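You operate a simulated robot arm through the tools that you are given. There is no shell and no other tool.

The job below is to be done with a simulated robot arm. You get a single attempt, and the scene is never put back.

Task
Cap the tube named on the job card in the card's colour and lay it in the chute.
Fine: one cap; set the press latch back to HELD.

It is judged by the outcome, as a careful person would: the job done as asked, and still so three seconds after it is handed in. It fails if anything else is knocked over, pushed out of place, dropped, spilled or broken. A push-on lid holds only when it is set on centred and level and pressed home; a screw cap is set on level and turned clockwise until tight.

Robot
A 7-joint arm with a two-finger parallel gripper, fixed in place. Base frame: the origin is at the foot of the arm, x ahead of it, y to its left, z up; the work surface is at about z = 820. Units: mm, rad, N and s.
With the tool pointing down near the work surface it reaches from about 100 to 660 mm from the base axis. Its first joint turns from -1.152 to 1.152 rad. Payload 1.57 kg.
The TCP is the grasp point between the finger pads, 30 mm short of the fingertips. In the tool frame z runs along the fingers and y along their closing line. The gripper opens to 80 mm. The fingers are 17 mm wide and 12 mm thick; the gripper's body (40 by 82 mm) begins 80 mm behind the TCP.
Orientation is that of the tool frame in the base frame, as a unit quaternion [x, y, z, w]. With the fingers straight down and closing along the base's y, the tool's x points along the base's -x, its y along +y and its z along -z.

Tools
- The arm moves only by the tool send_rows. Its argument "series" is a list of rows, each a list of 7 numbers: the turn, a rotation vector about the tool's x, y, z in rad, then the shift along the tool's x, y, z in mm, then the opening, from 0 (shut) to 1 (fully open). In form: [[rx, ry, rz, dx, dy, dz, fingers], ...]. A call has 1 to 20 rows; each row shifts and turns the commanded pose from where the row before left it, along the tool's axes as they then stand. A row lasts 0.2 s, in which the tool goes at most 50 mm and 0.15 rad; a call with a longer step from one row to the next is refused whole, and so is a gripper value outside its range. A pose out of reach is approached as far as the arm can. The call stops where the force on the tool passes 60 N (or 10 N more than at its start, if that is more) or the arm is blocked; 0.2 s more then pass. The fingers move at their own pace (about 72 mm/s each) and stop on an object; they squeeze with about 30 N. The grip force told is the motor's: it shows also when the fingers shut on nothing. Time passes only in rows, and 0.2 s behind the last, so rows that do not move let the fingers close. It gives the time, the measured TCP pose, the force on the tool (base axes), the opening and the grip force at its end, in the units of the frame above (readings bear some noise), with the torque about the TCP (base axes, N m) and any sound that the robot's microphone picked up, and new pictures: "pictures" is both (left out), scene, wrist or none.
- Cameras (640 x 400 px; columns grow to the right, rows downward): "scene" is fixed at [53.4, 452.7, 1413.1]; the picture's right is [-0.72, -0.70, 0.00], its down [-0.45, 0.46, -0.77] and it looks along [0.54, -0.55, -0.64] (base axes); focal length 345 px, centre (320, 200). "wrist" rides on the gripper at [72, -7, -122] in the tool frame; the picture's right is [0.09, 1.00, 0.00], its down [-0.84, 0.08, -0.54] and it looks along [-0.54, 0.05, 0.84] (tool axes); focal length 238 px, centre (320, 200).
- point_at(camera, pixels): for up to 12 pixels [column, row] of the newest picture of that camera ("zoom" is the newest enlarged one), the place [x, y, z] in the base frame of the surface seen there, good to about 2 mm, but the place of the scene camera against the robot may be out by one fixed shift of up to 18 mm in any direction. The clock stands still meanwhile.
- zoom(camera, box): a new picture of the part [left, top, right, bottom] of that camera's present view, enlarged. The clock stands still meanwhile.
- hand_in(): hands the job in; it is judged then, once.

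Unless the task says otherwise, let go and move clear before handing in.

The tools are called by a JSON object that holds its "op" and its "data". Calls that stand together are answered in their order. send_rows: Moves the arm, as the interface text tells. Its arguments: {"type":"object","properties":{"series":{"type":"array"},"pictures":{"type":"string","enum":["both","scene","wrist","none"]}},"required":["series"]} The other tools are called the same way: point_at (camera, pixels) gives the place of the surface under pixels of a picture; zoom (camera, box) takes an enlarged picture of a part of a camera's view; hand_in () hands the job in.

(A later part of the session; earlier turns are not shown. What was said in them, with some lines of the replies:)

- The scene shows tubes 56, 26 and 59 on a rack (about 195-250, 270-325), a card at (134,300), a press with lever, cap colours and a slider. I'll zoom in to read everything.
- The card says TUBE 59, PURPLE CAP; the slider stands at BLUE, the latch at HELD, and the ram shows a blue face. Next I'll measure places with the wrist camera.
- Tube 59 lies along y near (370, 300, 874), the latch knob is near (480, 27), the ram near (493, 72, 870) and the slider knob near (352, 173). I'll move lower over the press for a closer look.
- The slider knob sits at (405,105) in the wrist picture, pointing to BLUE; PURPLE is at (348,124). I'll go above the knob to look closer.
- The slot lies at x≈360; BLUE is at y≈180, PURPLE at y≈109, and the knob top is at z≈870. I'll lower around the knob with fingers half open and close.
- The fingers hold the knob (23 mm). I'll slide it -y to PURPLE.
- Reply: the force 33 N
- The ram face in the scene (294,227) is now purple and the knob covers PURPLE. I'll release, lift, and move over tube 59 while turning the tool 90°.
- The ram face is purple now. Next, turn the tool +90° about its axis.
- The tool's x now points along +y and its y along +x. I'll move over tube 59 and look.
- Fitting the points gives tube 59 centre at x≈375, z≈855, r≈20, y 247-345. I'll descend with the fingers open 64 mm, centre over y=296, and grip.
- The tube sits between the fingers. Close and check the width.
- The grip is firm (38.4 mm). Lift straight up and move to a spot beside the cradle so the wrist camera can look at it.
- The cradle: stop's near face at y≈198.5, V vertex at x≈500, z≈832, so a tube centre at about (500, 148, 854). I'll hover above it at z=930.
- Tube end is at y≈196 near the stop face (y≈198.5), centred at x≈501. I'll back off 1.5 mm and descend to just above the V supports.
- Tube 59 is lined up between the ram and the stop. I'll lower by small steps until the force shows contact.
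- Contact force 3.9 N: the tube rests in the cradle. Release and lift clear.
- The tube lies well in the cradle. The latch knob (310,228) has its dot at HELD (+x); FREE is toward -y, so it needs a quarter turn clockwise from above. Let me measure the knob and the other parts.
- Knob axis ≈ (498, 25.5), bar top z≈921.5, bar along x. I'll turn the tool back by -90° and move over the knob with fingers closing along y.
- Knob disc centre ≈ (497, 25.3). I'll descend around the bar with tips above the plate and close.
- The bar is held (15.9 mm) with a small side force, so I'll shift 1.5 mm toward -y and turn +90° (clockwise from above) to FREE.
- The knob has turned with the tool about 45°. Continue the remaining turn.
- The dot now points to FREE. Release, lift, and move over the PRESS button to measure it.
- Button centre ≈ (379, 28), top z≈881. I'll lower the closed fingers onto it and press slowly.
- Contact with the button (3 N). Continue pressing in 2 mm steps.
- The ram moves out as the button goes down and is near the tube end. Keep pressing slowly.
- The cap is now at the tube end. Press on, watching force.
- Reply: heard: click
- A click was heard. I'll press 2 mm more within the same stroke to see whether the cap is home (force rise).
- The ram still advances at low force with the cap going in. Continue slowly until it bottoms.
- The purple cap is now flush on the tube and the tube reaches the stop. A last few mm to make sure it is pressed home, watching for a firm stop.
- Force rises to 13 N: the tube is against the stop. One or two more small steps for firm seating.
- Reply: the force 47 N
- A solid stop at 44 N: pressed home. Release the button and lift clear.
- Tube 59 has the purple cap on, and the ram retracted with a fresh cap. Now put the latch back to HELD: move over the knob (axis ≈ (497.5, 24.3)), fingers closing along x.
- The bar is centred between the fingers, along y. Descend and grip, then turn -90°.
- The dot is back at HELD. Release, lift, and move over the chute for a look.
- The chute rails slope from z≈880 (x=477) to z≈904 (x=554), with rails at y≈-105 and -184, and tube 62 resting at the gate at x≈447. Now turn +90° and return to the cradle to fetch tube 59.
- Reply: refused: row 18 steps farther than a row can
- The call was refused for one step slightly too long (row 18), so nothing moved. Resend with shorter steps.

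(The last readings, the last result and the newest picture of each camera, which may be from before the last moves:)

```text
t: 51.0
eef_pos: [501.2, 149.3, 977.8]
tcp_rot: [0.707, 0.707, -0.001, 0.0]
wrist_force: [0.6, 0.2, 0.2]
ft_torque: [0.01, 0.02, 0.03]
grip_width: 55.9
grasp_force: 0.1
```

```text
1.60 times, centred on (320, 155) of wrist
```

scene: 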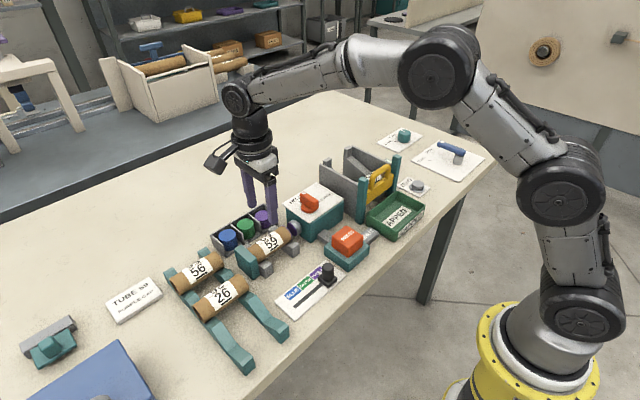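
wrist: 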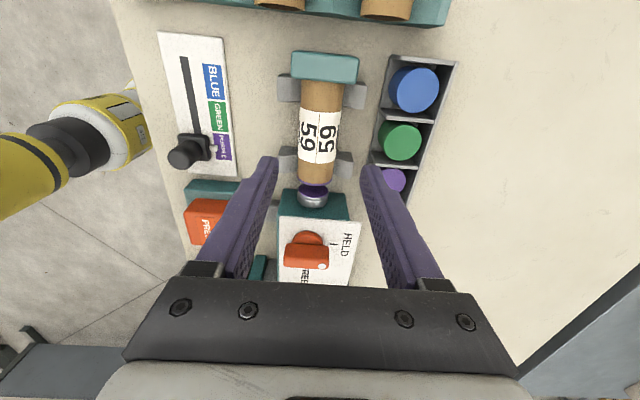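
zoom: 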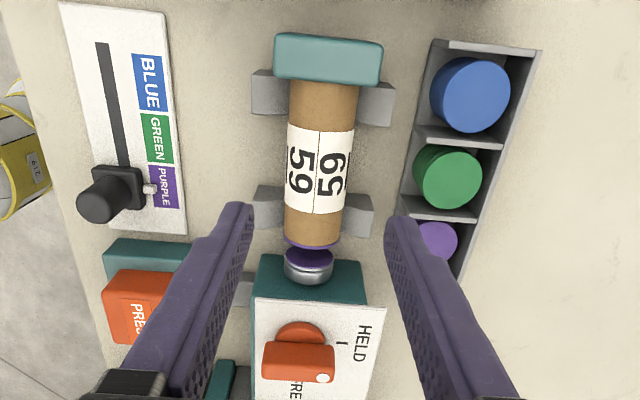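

{"op": "point_at", "data": {"camera": "wrist", "pixels": [[316, 184], [316, 178], [320, 90], [318, 130], [322, 266], [292, 258]]}}

{"op": "send_rows", "data": {"series": [[0, 0, 0, 0, -1, 30, 0.7], [0, 0, 0, 0, 0, 35, 0.7], [0, 0, 0, 0, 0, 30, 0.7], [0, 0, 0, 0, 0, 14, 0.7], [0, 0, 0, 0, 0, 0, 0.7], [0, 0, 0, 0, 0, 0, 0.3], [0, 0, 0, 0, 0, 0, 0.3], [0, 0, 0, 0, 0, 0, 0.3]], "pictures": "both"}}

```text
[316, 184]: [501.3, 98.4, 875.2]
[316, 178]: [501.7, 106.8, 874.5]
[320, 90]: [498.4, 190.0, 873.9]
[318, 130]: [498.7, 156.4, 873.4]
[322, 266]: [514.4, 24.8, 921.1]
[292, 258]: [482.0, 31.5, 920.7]
```

```text
t: 52.8
eef_pos: [501.7, 147.6, 868.8]
tcp_rot: [0.707, 0.707, 0.0, 0.0]
wrist_force: [-0.1, -0.8, -0.8]
ft_torque: [-0.01, -0.01, 0.0]
grip_width: 38.5
grasp_force: 30.1
```

scene: 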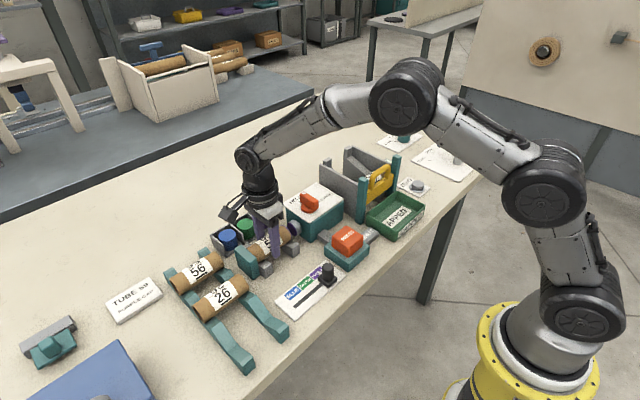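
wrist: 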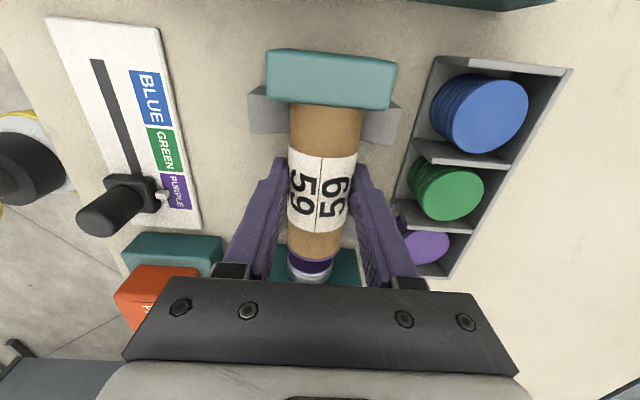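

Gripped at 38.5 mm. Lift straight up to z≈1010 (with 1 mm off the stop).

{"op": "send_rows", "data": {"series": [[0, 0, 0, -1, 0, -5, 0.3], [0, 0, 0, 0, 0, -25, 0.3], [0, 0, 0, 0, 0, -35, 0.3], [0, 0, 0, 0, 0, -40, 0.3], [0, 0, 0, 0, 0, -38, 0.3], [0, 0, 0, 0, 0, 0, 0.3]], "pictures": "both"}}

{"op": "zoom", "data": {"camera": "scene", "box": [220, 130, 340, 280]}}

```text
t: 54.2
eef_pos: [501.9, 148.5, 1012.8]
tcp_rot: [0.707, 0.707, 0.0, -0.001]
wrist_force: [0.3, 0.3, -0.1]
ft_torque: [0.0, 0.01, -0.01]
grip_width: 38.2
grasp_force: 30.0
```

scene: 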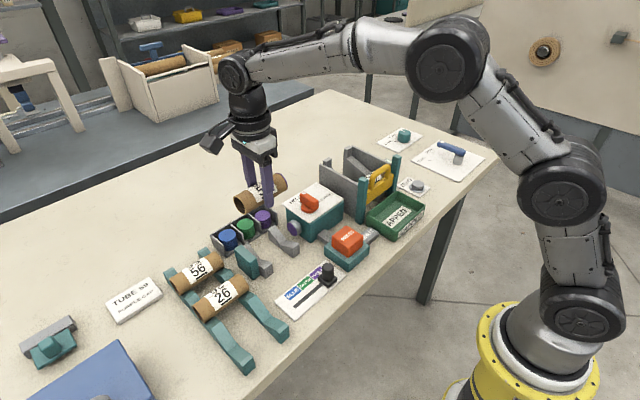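
wrist: 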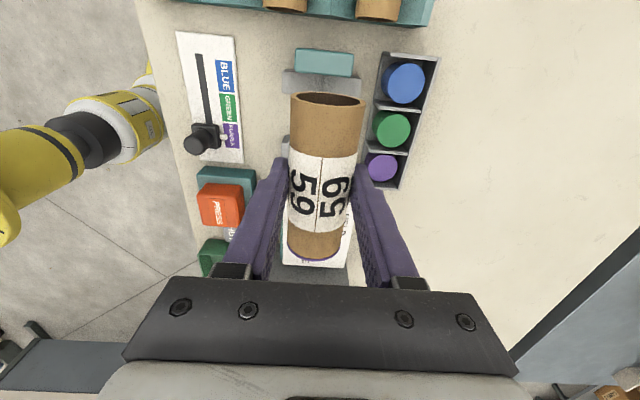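

```text
2.67 times, centred on (280, 205) of scene
```

zoom: 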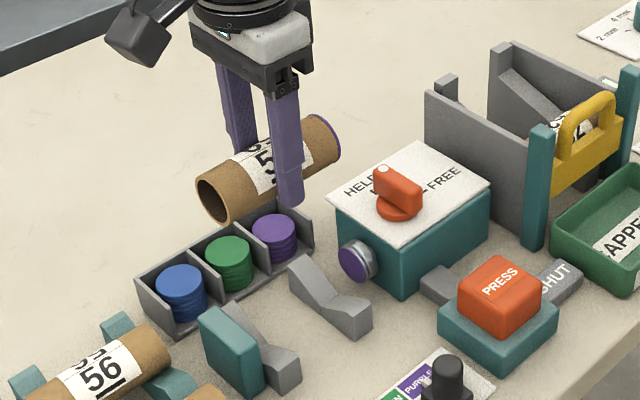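

The tube hangs level with the cap at its -y end. Carry it along -y to over the chute.

{"op": "send_rows", "data": {"series": [[0, 0, 0, -30, 0, 0, 0.3], [0, 0, 0, -42, 1, 0, 0.3], [0, 0, 0, -42, 1, 0, 0.3], [0, 0, 0, -42, 1, 0, 0.3], [0, 0, 0, -42, 1, 0, 0.3], [0, 0, 0, -42, 1, 0, 0.3], [0, 0, 0, -32, 0, 0, 0.3], [0, 0, 0, -17, 0, 0, 0.3], [0, 0, 0, 0, 0, 0, 0.3]], "pictures": "both"}}

{"op": "zoom", "data": {"camera": "wrist", "box": [200, 40, 440, 290]}}

{"op": "zoom", "data": {"camera": "scene", "box": [290, 80, 430, 240]}}

```text
t: 56.2
eef_pos: [505.1, -140.8, 1010.3]
tcp_rot: [0.707, 0.707, 0.0, 0.0]
wrist_force: [-0.6, -0.7, -0.2]
ft_torque: [0.02, 0.0, -0.02]
grip_width: 38.1
grasp_force: 29.8
```

scene: 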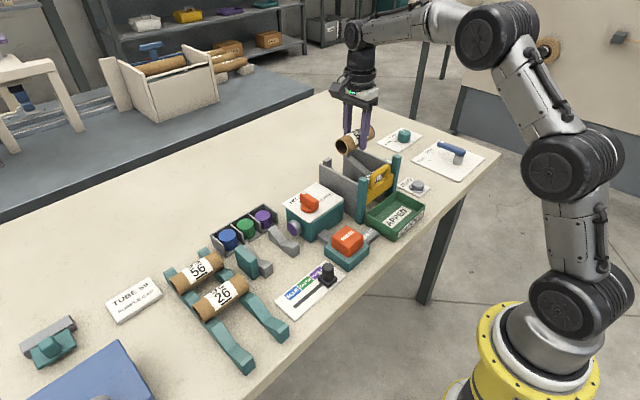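
wrist: 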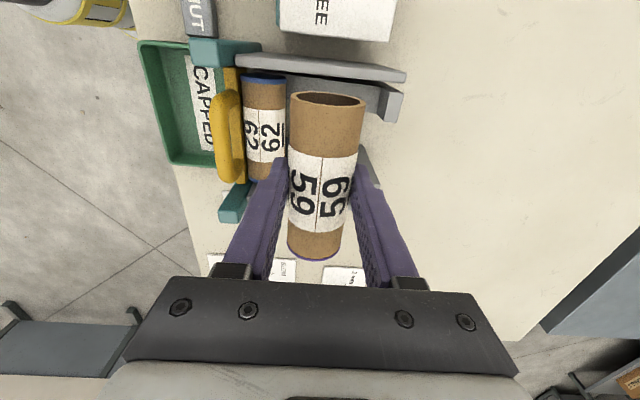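

```text
1.60 times, centred on (320, 165) of wrist
```

zoom: 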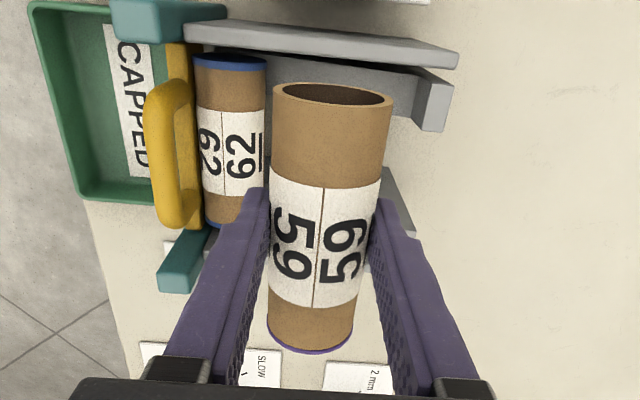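

```text
2.50 times, centred on (360, 160) of scene
```

zoom: 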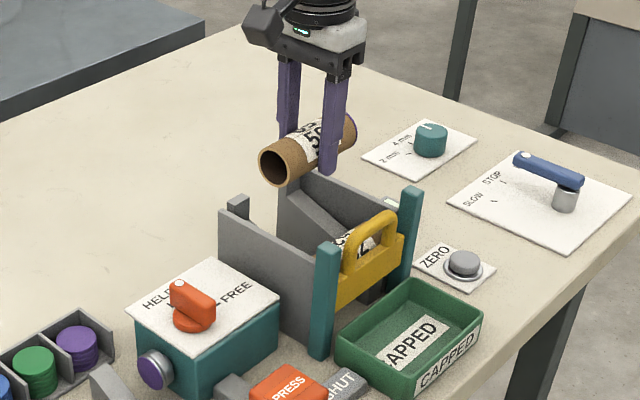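

{"op": "point_at", "data": {"camera": "wrist", "pixels": [[326, 60], [326, 66], [300, 68], [350, 72], [380, 76], [265, 76], [254, 180], [265, 120], [287, 120], [387, 105], [370, 92], [285, 80]]}}

{"op": "point_at", "data": {"camera": "scene", "pixels": [[350, 152], [340, 143], [355, 185], [335, 180]]}}

```text
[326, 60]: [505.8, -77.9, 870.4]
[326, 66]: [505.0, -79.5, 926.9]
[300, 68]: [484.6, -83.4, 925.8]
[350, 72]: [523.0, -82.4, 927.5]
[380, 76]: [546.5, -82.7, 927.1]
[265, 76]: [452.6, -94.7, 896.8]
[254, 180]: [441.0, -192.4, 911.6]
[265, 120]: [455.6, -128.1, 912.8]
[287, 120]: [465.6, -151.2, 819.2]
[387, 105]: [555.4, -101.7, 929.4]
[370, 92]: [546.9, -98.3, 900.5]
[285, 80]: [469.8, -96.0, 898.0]
```

```text
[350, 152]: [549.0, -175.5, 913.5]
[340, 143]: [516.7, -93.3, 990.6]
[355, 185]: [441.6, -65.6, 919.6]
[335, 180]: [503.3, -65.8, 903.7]
```

Chute's inner walls are at y≈-84.5 and -200 (centre -142.5); tube 62's centre is about x=450. I'll shift to (509.5, -142) and descend to z=940, then look.

{"op": "send_rows", "data": {"series": [[0, 0, 0, -1.4, 4, 0, 0.3], [0, 0, 0, 0, 0, 20, 0.3], [0, 0, 0, 0, 0, 25, 0.3], [0, 0, 0, 0, 0, 20, 0.3], [0, 0, 0, 0, 0, 5, 0.3], [0, 0, 0, 0, 0, 0, 0.3]], "pictures": "both"}}

{"op": "zoom", "data": {"camera": "wrist", "box": [200, 20, 440, 290]}}

{"op": "zoom", "data": {"camera": "scene", "box": [290, 120, 420, 240]}}

```text
t: 57.6
eef_pos: [508.7, -143.1, 942.7]
tcp_rot: [0.707, 0.707, 0.0, 0.0]
wrist_force: [-0.1, 0.5, 0.5]
ft_torque: [0.0, 0.01, 0.0]
grip_width: 38.3
grasp_force: 29.5
```

scene: 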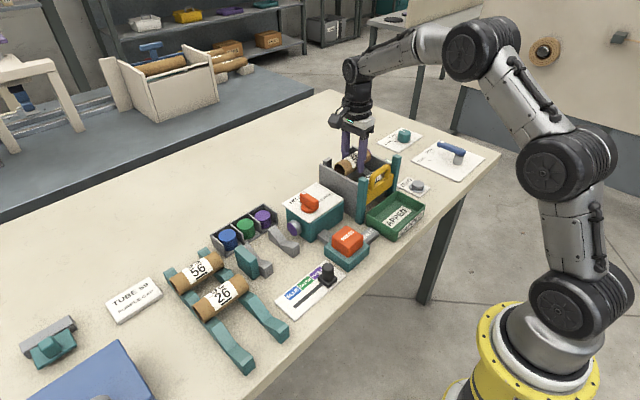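
wrist: 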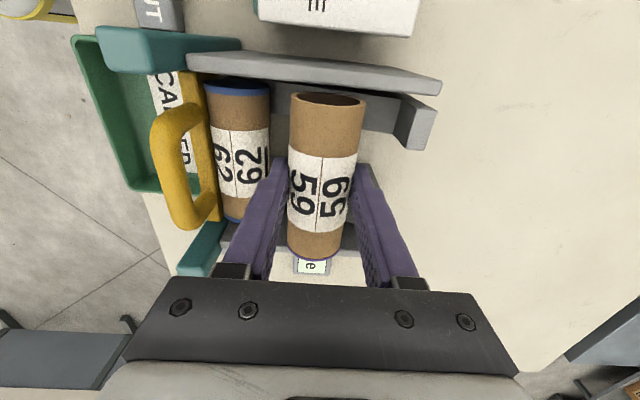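

```text
1.48 times, centred on (320, 155) of wrist
```

zoom: 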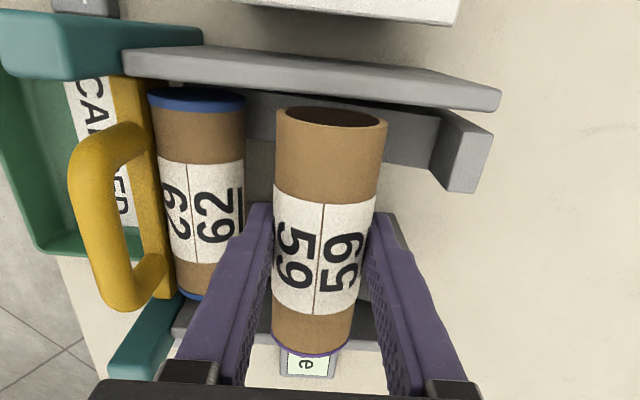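

```text
3.33 times, centred on (355, 180) of scene
```

zoom: 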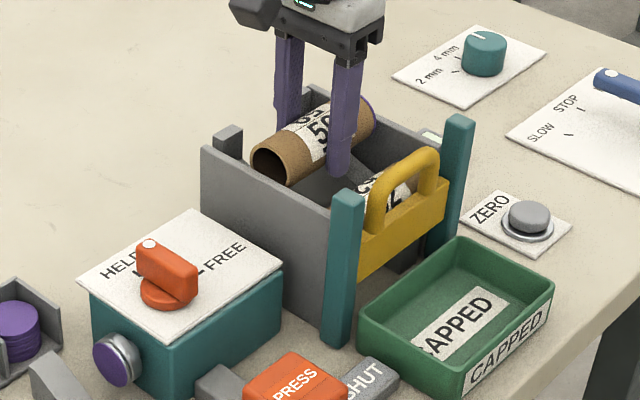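

The tube hangs between the side walls, and the front finger is clear of tube 62. Lower further, feeling for the rails.

{"op": "send_rows", "data": {"series": [[0, 0, 0, 0, 0, 6, 0.3], [0, 0, 0, 0, 0, 5, 0.3], [0, 0, 0, 0, 0, 3, 0.3], [0, 0, 0, 0, 0, 1, 0.3], [0, 0, 0, 0, 0, 0, 0.3]], "pictures": "wrist"}}

{"op": "send_rows", "data": {"series": [[0, 0, 0, 0, 0, 1, 0.3], [0, 0, 0, 0, 0, 0, 0.3]], "pictures": "none"}}

```text
t: 58.8
eef_pos: [509.1, -142.3, 926.5]
tcp_rot: [0.707, 0.707, -0.001, -0.001]
wrist_force: [0.4, -1.2, -0.5]
ft_torque: [-0.01, -0.03, -0.01]
grip_width: 38.2
grasp_force: 29.9
```

wrist: 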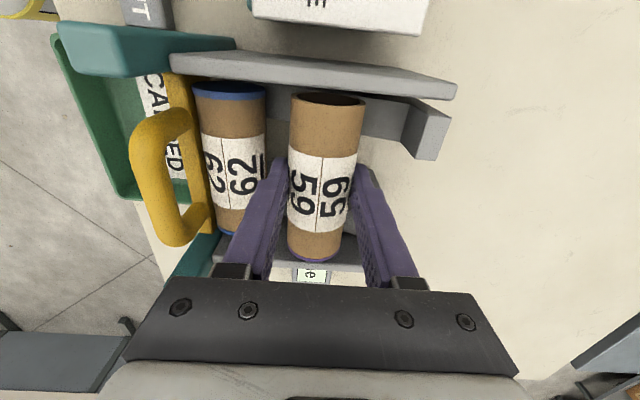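

```text
t: 59.4
eef_pos: [508.7, -141.7, 926.8]
tcp_rot: [0.707, 0.707, -0.001, 0.0]
wrist_force: [0.1, 0.4, -1.0]
ft_torque: [0.02, 0.01, 0.03]
grip_width: 38.3
grasp_force: 30.3
```

{"op": "send_rows", "data": {"series": [[0, 0, 0, 0, 0, 1, 0.3], [0, 0, 0, 0, 0, 0, 0.3]], "pictures": "none"}}

{"op": "send_rows", "data": {"series": [[0, 0, 0, 0, 0, 1, 0.3], [0, 0, 0, 0, 0, 0, 0.3]], "pictures": "wrist"}}

```text
t: 60.0
eef_pos: [510.7, -142.9, 924.4]
tcp_rot: [0.707, 0.707, 0.0, 0.0]
wrist_force: [-0.9, -0.9, -0.4]
ft_torque: [0.01, 0.0, 0.01]
grip_width: 38.3
grasp_force: 30.4
```

```text
t: 60.6
eef_pos: [509.2, -141.6, 923.8]
tcp_rot: [0.708, 0.706, 0.0, 0.0]
wrist_force: [-2.1, 1.7, 4.4]
ft_torque: [0.12, 0.04, 0.02]
grip_width: 38.5
grasp_force: 29.9
```

wrist: 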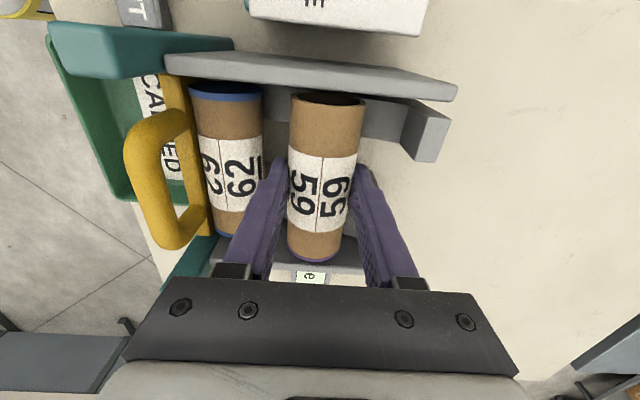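

Contact with the rails (4.4 N). Open gently in small steps so the tube leans on the front finger and settles.

{"op": "send_rows", "data": {"series": [[0, 0, 0, 0, 0, 0, 0.49], [0, 0, 0, 0, 0, 0, 0.51], [0, 0, 0, 0, 0, 0, 0.53], [0, 0, 0, 0, 0, 0, 0.55], [0, 0, 0, 0, 0, 0, 0.57], [0, 0, 0, 0, 0, 0, 0.59], [0, 0, 0, 0, 0, 0, 0.61]], "pictures": "both"}}

{"op": "zoom", "data": {"camera": "wrist", "box": [160, 40, 400, 280]}}

```text
t: 62.2
eef_pos: [510.1, -141.2, 924.1]
tcp_rot: [0.707, 0.707, 0.0, 0.0]
wrist_force: [0.2, -1.1, -0.4]
ft_torque: [0.01, 0.02, 0.01]
grip_width: 48.8
grasp_force: 0.5
```

scene: 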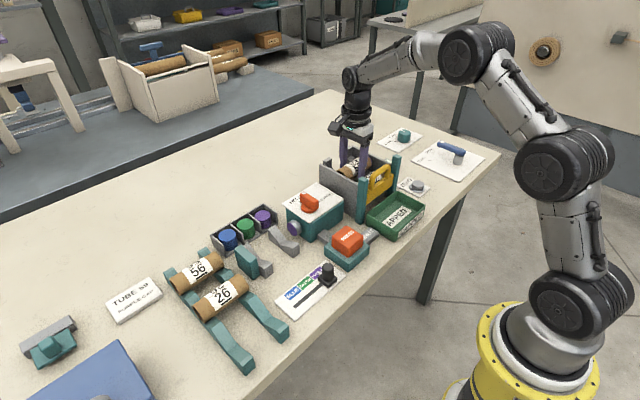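
wrist: 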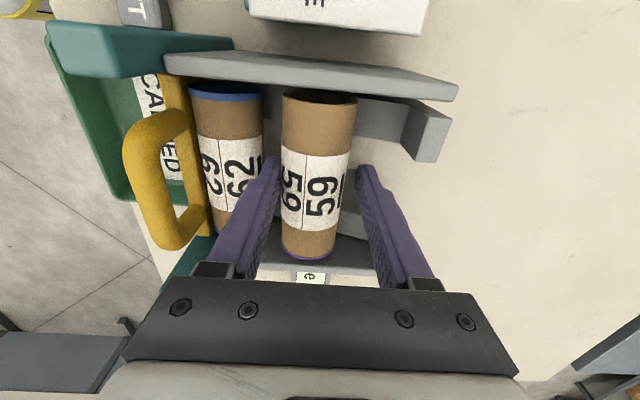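

```text
1.67 times, centred on (280, 160) of wrist
```

zoom: 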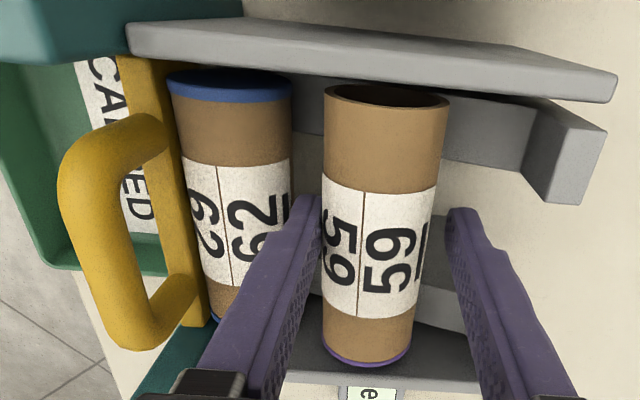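

The tube rolled against the front finger as planned. Lift straight up slowly so it rolls the last bit to tube 62.

{"op": "send_rows", "data": {"series": [[0, 0, 0, 0, 0, -5, 0.61], [0, 0, 0, 0, 0, -6, 0.61], [0, 0, 0, 0, 0, -6, 0.61], [0, 0, 0, 0, 0, -6, 0.61], [0, 0, 0, 0, 0, -8, 0.61], [0, 0, 0, 0, 0, -10, 0.61], [0, 0, 0, 0, 0, -20, 0.61], [0, 0, 0, 0, 0, -35, 0.61]], "pictures": "both"}}

{"op": "zoom", "data": {"camera": "wrist", "box": [160, 40, 400, 280]}}

{"op": "zoom", "data": {"camera": "scene", "box": [290, 120, 420, 240]}}

```text
t: 64.0
eef_pos: [511.0, -141.3, 1020.3]
tcp_rot: [0.707, 0.707, -0.001, 0.0]
wrist_force: [0.2, 0.6, -0.1]
ft_torque: [-0.01, -0.03, 0.0]
grip_width: 48.8
grasp_force: 0.1
```

scene: 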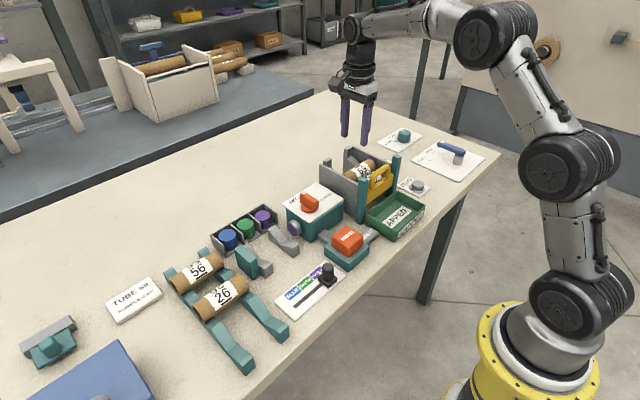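
wrist: 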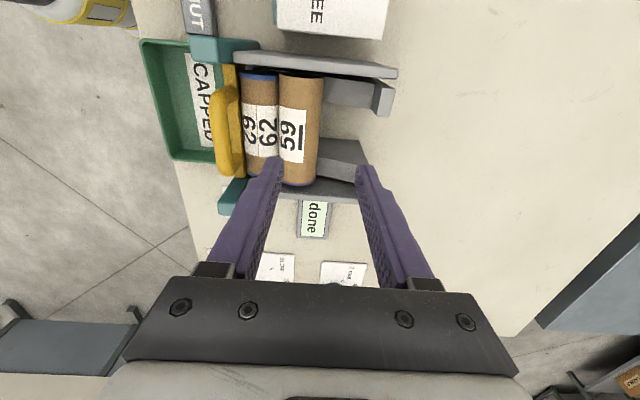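

```text
1.67 times, centred on (280, 160) of wrist
```

zoom: 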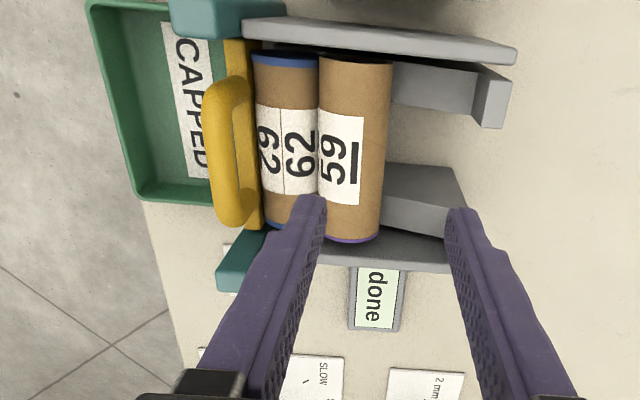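

```text
3.33 times, centred on (355, 180) of scene
```

zoom: 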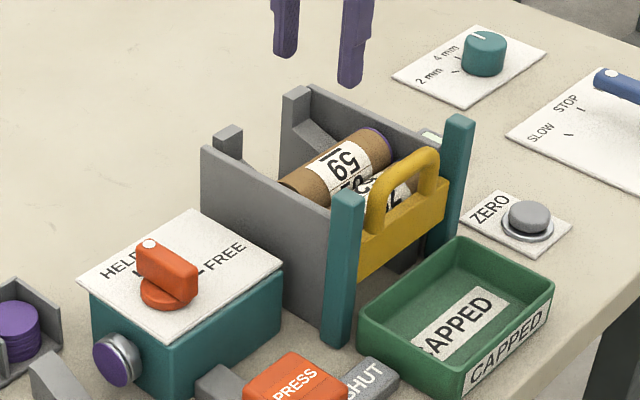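

Tube 59, with its purple cap, rests in the chute against tube 62. The gate is shut and the latch is at HELD. I'll back off upward and check once more.

{"op": "send_rows", "data": {"series": [[0, 0, 0, 0, 0, -40, 0.61], [0, 0, 0, 0, 0, -40, 0.61], [0, 0, 0, 30, -20, -20, 0.61], [0, 0, 0, 40, -20, 0, 0.61], [0, 0, 0, 40, -10, 0, 0.61], [0, 0, 0, 0, 0, 0, 0.61], [0, 0, 0, 0, 0, 0, 0.61], [0, 0, 0, 0, 0, 0, 0.61]], "pictures": "both"}}

{"op": "zoom", "data": {"camera": "wrist", "box": [200, 40, 440, 280]}}

{"op": "zoom", "data": {"camera": "scene", "box": [220, 130, 420, 290]}}

```text
t: 65.8
eef_pos: [458.6, -33.5, 1118.1]
tcp_rot: [0.707, 0.707, 0.0, 0.0]
wrist_force: [-0.6, 0.1, -0.2]
ft_torque: [0.02, -0.01, 0.0]
grip_width: 48.5
grasp_force: 0.1
```

scene: 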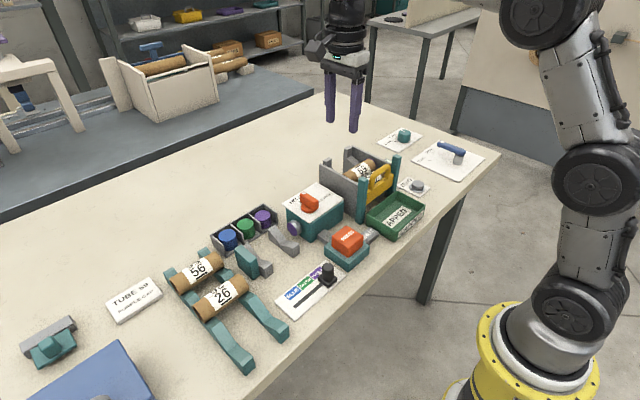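
wrist: 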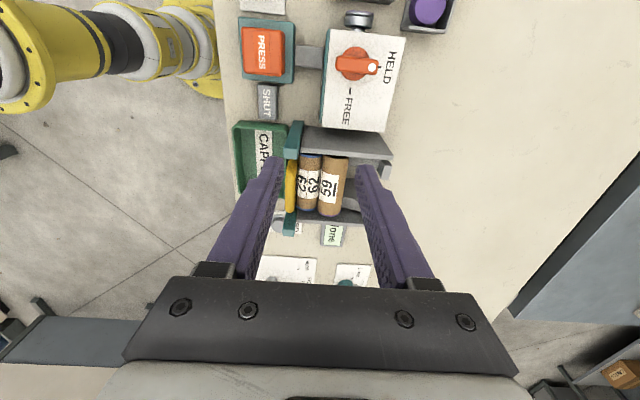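

```text
1.67 times, centred on (320, 160) of wrist
```

zoom: 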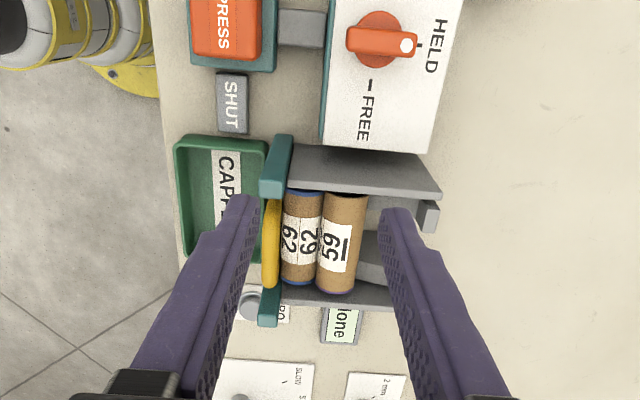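

```text
2.50 times, centred on (320, 210) of scene
```

zoom: 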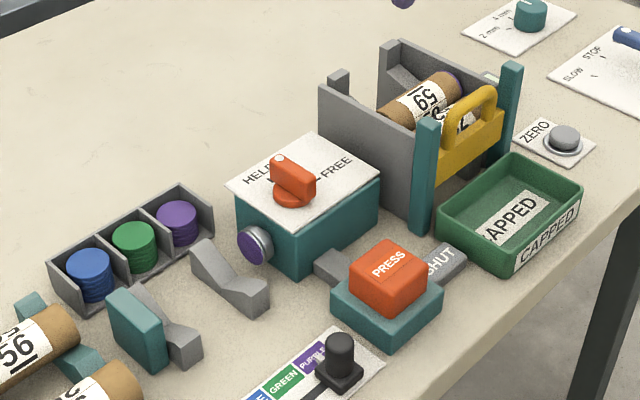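

The final pictures show tube 59 at rest in the chute behind tube 62, the latch dot at HELD (407,45 in the zoom), and everything else in place. The arm is clear, so I'm handing in.

{"op": "hand_in", "data": {}}

```text
The job is handed in.
```

Tube 59 has one purple cap and is lying in the chute behind tube 62. The final pictures showed it at rest there with the gate shut. I've handed the job in, but no verdict has come back yet.

- **Cap:** I moved the colour slider from BLUE to PURPLE and pressed once. There was a click, then a firm stop at about 44 N with the tube against the backstop. The cap looked flush and level.
- **Latch:** I turned it to FREE for the press and back to HELD afterwards. The final pictures show its dot at HELD.
- **Chute:** I set the tube down on the rails and let it roll the last couple of centimetres onto tube 62.
- **Left changed:** The slider is still at PURPLE, since the card didn't ask for it back, and the press has loaded a fresh purple cap.

In the pictures nothing else was knocked over or moved, and the arm is clear of everything.
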